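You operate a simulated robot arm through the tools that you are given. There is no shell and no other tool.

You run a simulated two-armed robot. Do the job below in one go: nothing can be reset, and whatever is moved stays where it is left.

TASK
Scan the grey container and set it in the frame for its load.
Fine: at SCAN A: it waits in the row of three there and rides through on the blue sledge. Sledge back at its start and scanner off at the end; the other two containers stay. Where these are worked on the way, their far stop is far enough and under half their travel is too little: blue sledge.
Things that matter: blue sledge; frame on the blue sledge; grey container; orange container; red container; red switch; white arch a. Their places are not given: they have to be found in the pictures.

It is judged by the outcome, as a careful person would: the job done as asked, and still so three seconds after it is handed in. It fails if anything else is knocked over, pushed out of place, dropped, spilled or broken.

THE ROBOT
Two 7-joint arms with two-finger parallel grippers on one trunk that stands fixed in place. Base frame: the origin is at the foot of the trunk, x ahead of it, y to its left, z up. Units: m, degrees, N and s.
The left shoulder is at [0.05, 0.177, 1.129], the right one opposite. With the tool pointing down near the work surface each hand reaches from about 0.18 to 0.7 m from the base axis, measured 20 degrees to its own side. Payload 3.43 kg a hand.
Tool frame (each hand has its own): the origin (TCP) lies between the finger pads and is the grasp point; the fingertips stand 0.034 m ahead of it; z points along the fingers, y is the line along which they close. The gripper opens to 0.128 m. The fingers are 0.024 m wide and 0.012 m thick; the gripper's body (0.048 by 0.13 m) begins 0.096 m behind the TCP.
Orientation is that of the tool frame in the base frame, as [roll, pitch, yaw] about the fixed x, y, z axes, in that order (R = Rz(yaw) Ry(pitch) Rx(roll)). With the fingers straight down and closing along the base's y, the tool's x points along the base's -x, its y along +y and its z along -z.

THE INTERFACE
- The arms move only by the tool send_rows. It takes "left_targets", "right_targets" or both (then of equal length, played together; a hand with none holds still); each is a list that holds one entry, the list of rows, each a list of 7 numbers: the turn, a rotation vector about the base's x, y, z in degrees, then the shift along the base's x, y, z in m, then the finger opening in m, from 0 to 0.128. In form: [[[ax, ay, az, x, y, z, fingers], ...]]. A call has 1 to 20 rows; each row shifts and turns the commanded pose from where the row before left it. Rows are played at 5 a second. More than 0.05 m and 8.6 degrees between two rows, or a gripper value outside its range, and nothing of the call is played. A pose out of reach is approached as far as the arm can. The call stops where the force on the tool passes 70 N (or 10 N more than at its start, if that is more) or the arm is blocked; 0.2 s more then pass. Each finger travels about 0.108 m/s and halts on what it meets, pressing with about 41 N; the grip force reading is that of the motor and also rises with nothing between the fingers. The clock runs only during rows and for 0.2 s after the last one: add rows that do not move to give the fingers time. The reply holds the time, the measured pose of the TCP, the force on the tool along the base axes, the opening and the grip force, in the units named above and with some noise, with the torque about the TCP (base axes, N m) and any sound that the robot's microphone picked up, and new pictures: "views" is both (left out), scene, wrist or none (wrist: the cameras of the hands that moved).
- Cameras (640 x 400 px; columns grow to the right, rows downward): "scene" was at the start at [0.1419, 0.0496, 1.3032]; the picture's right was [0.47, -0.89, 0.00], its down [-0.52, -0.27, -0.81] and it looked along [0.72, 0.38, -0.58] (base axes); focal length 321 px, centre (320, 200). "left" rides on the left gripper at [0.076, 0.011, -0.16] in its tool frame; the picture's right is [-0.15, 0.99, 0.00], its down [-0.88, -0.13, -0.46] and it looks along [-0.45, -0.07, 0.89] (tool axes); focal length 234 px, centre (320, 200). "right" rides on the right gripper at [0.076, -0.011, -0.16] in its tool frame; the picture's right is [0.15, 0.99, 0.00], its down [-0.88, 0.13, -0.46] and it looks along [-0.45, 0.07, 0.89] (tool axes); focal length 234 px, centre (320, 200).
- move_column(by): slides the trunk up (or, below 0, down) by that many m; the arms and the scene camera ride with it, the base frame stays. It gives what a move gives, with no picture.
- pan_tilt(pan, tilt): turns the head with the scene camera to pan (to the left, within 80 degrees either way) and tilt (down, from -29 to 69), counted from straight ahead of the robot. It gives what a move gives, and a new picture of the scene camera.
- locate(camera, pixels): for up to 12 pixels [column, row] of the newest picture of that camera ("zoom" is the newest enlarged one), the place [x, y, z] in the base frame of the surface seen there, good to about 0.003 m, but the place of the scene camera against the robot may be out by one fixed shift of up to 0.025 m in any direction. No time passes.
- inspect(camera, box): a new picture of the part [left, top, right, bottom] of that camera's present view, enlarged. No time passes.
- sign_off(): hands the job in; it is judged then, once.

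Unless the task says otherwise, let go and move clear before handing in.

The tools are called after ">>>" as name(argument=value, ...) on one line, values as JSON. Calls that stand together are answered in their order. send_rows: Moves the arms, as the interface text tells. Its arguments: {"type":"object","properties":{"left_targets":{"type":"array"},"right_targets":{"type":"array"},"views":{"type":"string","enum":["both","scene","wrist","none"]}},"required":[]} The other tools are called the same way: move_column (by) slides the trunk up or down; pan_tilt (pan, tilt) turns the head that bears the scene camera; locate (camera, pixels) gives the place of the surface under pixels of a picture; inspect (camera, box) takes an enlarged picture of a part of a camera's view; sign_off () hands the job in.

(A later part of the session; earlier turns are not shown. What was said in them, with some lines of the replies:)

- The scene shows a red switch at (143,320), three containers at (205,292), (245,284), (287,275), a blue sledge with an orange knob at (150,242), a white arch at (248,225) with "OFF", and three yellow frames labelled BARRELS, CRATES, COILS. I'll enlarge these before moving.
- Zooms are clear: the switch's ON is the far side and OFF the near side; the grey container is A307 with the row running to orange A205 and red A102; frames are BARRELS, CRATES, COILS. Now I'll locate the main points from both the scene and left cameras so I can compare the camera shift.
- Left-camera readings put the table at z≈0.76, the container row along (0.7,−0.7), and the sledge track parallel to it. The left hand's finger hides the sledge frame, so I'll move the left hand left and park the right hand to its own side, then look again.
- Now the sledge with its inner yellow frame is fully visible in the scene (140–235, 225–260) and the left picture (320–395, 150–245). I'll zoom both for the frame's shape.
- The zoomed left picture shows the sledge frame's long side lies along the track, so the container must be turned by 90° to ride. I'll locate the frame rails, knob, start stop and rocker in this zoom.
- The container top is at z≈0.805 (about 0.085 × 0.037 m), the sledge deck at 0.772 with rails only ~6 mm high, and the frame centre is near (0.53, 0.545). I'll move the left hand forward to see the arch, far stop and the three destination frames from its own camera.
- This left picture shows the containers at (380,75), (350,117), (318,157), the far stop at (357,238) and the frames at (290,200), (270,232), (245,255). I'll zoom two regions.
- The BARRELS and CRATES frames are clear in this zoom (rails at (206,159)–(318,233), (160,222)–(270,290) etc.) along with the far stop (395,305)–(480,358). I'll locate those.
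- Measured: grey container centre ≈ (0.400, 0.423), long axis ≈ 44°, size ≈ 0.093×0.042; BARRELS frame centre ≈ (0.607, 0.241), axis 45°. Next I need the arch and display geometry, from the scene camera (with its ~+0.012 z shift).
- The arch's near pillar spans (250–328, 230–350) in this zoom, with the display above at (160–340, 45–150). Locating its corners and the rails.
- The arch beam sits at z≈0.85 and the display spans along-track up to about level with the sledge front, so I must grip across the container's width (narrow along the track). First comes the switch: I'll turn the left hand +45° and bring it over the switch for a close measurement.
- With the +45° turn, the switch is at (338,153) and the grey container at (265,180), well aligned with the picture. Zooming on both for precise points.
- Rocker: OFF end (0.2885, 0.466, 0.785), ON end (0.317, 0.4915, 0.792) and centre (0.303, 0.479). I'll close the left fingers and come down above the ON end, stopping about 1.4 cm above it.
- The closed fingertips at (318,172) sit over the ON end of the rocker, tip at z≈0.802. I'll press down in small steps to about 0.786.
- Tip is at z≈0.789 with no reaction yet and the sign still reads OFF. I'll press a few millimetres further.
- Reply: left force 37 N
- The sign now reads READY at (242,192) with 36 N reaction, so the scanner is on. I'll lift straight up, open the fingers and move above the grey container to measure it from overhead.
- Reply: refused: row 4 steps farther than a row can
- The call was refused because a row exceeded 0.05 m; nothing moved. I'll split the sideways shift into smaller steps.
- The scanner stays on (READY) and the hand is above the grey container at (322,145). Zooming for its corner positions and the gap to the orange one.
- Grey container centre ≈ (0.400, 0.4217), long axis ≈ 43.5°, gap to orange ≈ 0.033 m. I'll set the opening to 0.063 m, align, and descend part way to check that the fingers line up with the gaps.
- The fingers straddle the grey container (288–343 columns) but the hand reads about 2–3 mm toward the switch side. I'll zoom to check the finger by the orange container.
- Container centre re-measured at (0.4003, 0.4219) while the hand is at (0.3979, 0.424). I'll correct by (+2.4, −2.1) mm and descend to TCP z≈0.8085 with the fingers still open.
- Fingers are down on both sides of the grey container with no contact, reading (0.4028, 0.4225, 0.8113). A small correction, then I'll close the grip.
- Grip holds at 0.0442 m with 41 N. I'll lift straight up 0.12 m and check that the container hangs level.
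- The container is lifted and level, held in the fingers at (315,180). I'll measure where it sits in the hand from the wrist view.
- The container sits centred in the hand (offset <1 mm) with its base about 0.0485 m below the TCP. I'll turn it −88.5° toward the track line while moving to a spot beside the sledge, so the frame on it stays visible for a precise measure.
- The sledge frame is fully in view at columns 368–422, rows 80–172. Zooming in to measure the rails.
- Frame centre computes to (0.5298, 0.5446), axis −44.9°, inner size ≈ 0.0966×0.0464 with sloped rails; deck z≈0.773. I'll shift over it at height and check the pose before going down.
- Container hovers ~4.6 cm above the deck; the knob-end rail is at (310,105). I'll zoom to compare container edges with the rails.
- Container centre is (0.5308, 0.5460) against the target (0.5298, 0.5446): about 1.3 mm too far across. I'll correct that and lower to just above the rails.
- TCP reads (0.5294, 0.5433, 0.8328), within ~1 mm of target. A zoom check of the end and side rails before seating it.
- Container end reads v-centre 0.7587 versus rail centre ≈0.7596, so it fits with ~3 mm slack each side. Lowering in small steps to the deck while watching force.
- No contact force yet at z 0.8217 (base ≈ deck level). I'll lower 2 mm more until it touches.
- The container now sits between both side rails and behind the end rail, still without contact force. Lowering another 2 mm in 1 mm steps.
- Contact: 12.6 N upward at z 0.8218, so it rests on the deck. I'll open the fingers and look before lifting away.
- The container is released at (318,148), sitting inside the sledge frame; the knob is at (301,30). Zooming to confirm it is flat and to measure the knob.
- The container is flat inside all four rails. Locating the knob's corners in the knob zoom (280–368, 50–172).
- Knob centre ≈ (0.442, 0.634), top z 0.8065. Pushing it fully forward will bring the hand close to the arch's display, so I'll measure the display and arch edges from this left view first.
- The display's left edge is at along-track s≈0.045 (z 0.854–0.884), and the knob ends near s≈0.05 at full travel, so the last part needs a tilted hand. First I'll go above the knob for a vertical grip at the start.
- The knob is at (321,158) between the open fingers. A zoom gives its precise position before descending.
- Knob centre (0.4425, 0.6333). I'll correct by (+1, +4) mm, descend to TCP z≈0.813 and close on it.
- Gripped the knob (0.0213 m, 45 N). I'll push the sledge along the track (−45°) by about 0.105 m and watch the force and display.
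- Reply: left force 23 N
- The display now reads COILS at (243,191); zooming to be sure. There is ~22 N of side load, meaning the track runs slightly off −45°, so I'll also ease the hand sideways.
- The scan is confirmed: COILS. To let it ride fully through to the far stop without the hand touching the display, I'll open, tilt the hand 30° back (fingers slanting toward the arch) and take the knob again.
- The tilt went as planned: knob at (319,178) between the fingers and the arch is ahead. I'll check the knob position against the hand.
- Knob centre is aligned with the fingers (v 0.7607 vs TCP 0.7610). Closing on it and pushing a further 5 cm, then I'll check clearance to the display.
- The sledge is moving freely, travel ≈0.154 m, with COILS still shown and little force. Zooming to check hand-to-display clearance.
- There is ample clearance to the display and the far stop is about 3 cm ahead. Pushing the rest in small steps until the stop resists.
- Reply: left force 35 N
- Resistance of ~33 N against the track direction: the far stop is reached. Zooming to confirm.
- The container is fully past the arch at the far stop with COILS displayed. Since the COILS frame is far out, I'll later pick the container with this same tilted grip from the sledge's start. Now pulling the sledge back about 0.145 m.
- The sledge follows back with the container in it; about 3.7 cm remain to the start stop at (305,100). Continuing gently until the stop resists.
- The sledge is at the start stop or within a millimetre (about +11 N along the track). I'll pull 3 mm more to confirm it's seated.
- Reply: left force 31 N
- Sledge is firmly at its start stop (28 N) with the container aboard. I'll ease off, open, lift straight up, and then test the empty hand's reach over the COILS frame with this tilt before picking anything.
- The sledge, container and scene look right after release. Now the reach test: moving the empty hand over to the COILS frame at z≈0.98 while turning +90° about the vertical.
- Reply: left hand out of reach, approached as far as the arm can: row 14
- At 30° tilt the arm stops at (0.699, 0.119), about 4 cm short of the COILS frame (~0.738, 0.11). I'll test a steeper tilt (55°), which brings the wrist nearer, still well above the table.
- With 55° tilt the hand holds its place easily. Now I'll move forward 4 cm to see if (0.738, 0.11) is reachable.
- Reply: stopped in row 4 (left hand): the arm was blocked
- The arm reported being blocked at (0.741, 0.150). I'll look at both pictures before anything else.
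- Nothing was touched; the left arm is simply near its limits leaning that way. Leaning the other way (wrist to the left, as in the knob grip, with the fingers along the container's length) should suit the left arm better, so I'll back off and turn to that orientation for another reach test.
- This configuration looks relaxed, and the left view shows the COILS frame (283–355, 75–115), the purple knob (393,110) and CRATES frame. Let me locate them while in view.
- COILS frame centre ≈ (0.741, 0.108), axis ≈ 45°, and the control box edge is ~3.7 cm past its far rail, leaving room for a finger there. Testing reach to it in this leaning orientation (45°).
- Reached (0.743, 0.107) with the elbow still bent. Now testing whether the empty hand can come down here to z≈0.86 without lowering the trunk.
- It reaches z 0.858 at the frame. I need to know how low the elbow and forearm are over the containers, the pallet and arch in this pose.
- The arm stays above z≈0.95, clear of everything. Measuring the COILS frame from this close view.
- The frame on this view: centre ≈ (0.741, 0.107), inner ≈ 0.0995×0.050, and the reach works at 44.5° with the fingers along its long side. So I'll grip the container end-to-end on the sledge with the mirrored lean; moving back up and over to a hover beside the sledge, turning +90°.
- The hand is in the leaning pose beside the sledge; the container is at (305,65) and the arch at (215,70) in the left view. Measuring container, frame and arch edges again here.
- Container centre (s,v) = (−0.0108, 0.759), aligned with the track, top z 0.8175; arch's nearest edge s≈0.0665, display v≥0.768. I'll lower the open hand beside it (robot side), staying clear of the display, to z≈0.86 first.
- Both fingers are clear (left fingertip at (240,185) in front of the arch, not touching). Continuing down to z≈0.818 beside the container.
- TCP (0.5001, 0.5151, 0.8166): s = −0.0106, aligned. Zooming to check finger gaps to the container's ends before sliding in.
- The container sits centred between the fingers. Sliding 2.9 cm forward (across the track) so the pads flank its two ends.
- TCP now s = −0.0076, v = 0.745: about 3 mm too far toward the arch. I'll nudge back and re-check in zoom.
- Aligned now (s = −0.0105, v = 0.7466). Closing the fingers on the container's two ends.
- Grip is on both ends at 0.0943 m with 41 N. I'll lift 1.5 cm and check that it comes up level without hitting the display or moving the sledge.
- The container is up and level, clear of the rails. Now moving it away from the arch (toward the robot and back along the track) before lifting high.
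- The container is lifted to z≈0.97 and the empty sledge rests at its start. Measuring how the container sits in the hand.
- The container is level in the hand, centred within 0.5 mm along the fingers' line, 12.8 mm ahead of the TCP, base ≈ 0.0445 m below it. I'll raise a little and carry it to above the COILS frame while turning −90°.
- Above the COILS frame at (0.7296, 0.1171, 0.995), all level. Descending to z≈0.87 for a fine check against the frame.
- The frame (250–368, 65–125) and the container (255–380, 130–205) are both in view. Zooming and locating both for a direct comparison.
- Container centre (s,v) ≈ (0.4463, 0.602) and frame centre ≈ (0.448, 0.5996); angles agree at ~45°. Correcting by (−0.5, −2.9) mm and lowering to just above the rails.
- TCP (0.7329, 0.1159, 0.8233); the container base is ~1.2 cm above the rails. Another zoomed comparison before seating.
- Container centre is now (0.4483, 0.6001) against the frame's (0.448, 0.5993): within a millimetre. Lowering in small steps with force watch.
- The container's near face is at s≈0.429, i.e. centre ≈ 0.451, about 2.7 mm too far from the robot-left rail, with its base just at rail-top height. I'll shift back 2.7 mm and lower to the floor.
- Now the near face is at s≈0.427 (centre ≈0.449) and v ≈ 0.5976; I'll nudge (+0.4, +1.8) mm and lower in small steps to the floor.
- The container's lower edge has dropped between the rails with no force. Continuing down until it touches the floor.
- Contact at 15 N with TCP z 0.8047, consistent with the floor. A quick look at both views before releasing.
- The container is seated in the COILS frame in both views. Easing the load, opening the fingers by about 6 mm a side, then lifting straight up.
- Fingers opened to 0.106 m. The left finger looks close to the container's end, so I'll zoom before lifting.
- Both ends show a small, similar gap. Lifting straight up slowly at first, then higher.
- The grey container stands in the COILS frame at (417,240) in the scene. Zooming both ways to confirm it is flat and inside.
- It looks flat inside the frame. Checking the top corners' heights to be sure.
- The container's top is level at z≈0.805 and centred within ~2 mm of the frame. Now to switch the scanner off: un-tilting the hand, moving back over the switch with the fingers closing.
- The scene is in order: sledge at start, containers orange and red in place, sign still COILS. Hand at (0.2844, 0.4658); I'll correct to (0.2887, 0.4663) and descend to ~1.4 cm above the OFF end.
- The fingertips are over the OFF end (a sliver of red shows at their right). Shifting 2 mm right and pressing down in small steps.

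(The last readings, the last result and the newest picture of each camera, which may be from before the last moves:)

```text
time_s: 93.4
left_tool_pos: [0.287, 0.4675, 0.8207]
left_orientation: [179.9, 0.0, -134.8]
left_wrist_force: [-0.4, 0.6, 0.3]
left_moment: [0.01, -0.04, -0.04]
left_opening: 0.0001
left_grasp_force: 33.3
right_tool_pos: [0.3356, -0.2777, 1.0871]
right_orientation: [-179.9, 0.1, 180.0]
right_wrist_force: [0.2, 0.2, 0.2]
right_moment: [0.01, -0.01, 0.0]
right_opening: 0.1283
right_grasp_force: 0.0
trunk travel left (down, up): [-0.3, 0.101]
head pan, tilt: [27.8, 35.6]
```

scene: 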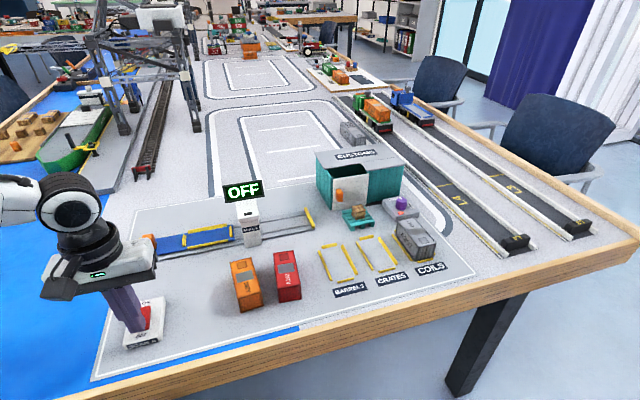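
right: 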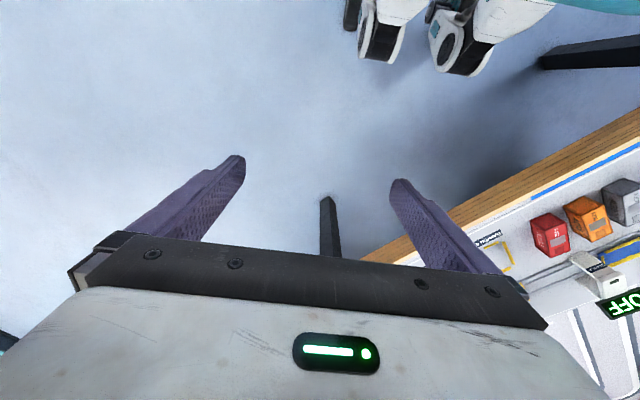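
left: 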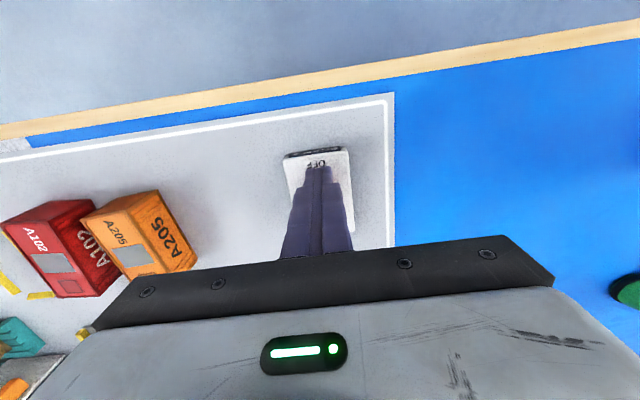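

The sign reads OFF. One more small press to make sure the rocker is fully over, then I'll lift straight up and look.

>>> send_rows(left_targets=[[[0, 0, 0, 0, 0, -0.0015, 0.0], [0, 0, 0, 0, 0, -0.0015, 0.0], [0, 0, 0, 0, 0, 0.01, 0.0], [0, 0, 0, 0, 0, 0.04, 0.0], [0, 0, 0, 0, 0, 0.04, 0.0], [0, 0, 0, 0, 0, 0.04, 0.0], [0, 0, 0, 0, 0, 0.04, 0.0], [0, 0, 0, 0, 0, 0.03, 0.0], [0, 0, 0, 0, 0, 0, 0.06], [0, 0, 0, 0, 0, 0, 0.1], [0, 0, 0, 0, 0, 0, 0.1]]])

>>> inspect(camera="scene", box=[100, 170, 340, 360])

>>> inspect(camera="left", box=[200, 60, 440, 240])

```text
time_s: 95.8
left_tool_pos: [0.2885, 0.4685, 1.0168]
left_orientation: [179.9, -0.1, -135.0]
left_wrist_force: [0.6, 0.6, -0.2]
left_moment: [0.01, -0.02, 0.01]
left_opening: 0.0999
left_grasp_force: 0.0
right_tool_pos: [0.3351, -0.2787, 1.0866]
right_orientation: [180.0, 0.0, -180.0]
right_wrist_force: [-0.3, -0.8, 0.6]
right_moment: [-0.01, 0.02, 0.02]
right_opening: 0.1281
right_grasp_force: 0.1
trunk travel left (down, up): [-0.3, 0.101]
head pan, tilt: [27.8, 35.6]
```

scene: 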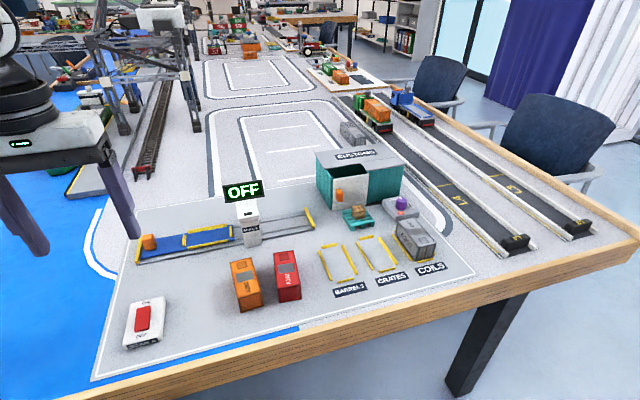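
left: 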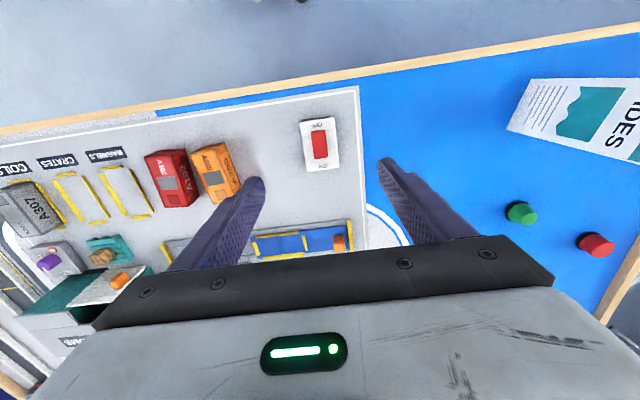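

```text
2.11 times, centred on (220, 265) of scene
```

zoom: 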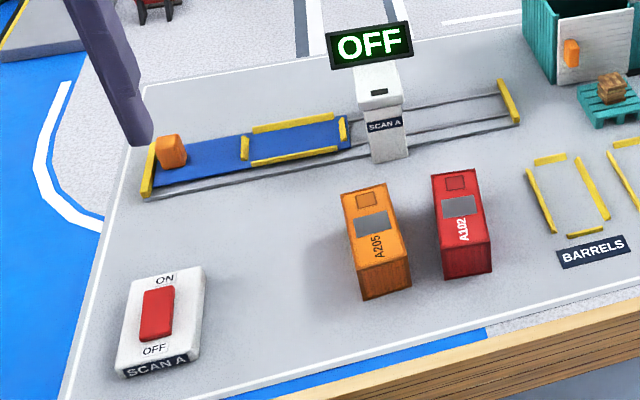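

```text
2.22 times, centred on (320, 150) of left
```

zoom: 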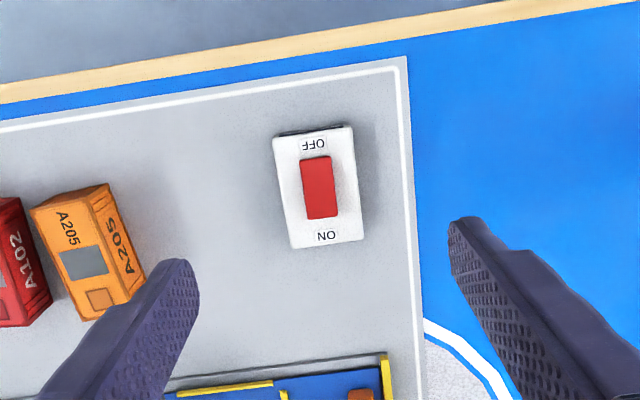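

The scanner is OFF, orange and red containers are untouched, and the hands are clear. A last numeric check that the sledge is back at its initial place and the container is in its frame.

>>> locate(camera="scene", pixels=[[148, 240], [136, 255], [246, 275], [287, 265], [417, 232], [400, 228], [430, 240], [415, 258]])

>>> inspect(camera="scene", box=[110, 190, 270, 290])

>>> inspect(camera="scene", box=[320, 190, 480, 300])

```text
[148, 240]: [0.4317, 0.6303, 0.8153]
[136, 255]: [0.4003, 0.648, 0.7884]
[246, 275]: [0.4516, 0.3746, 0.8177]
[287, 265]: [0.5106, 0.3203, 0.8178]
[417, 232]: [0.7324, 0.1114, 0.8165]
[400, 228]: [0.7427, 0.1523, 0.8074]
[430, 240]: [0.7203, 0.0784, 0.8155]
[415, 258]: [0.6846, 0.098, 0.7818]
```

```text
4.00 times, centred on (190, 240) of scene
```

zoom: 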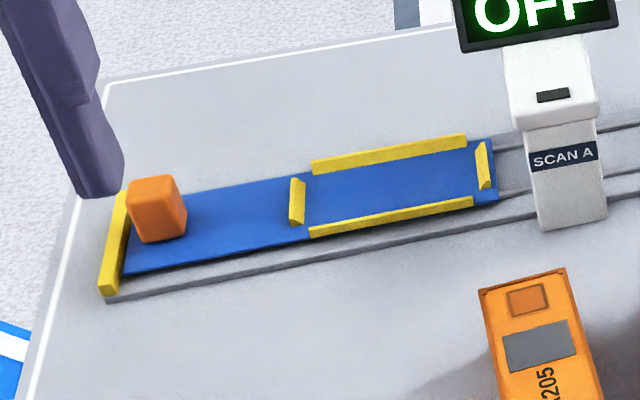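

```text
3.64 times, centred on (400, 245) of scene
```

zoom: 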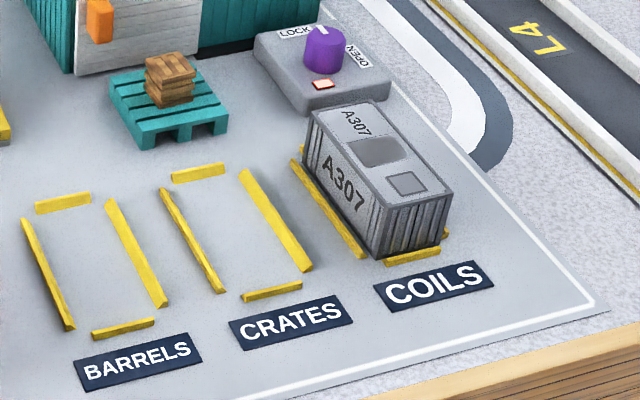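

Everything reads as wanted: the same knob pixel gives (0.432, 0.630), matching the start, so the sledge is home. The sign is OFF, the orange and red containers read the same as before, and grey A307 stands flat in the COILS frame. Both hands are clear and open, so I'm handing in.

>>> sign_off()

```text
The job is handed in.
```

The grey container (A307) was scanned at SCAN A and now stands in the COILS frame, the load the scanner display showed for it. I've handed the job in.

- **Scan:** The container rode the blue sledge through the arch all the way to the far stop. The display read COILS.
- **Container:** It stands flat inside the COILS frame, centred to about 2 mm.
- **Sledge:** It is back against its start stop, and its knob reads the same position as at the beginning.
- **Scanner:** The red switch is pressed to OFF and the display reads OFF.
- **Other containers:** The orange and red containers are where they started, and the pictures show nothing else moved.

Both hands were empty and clear of the table when I handed in.
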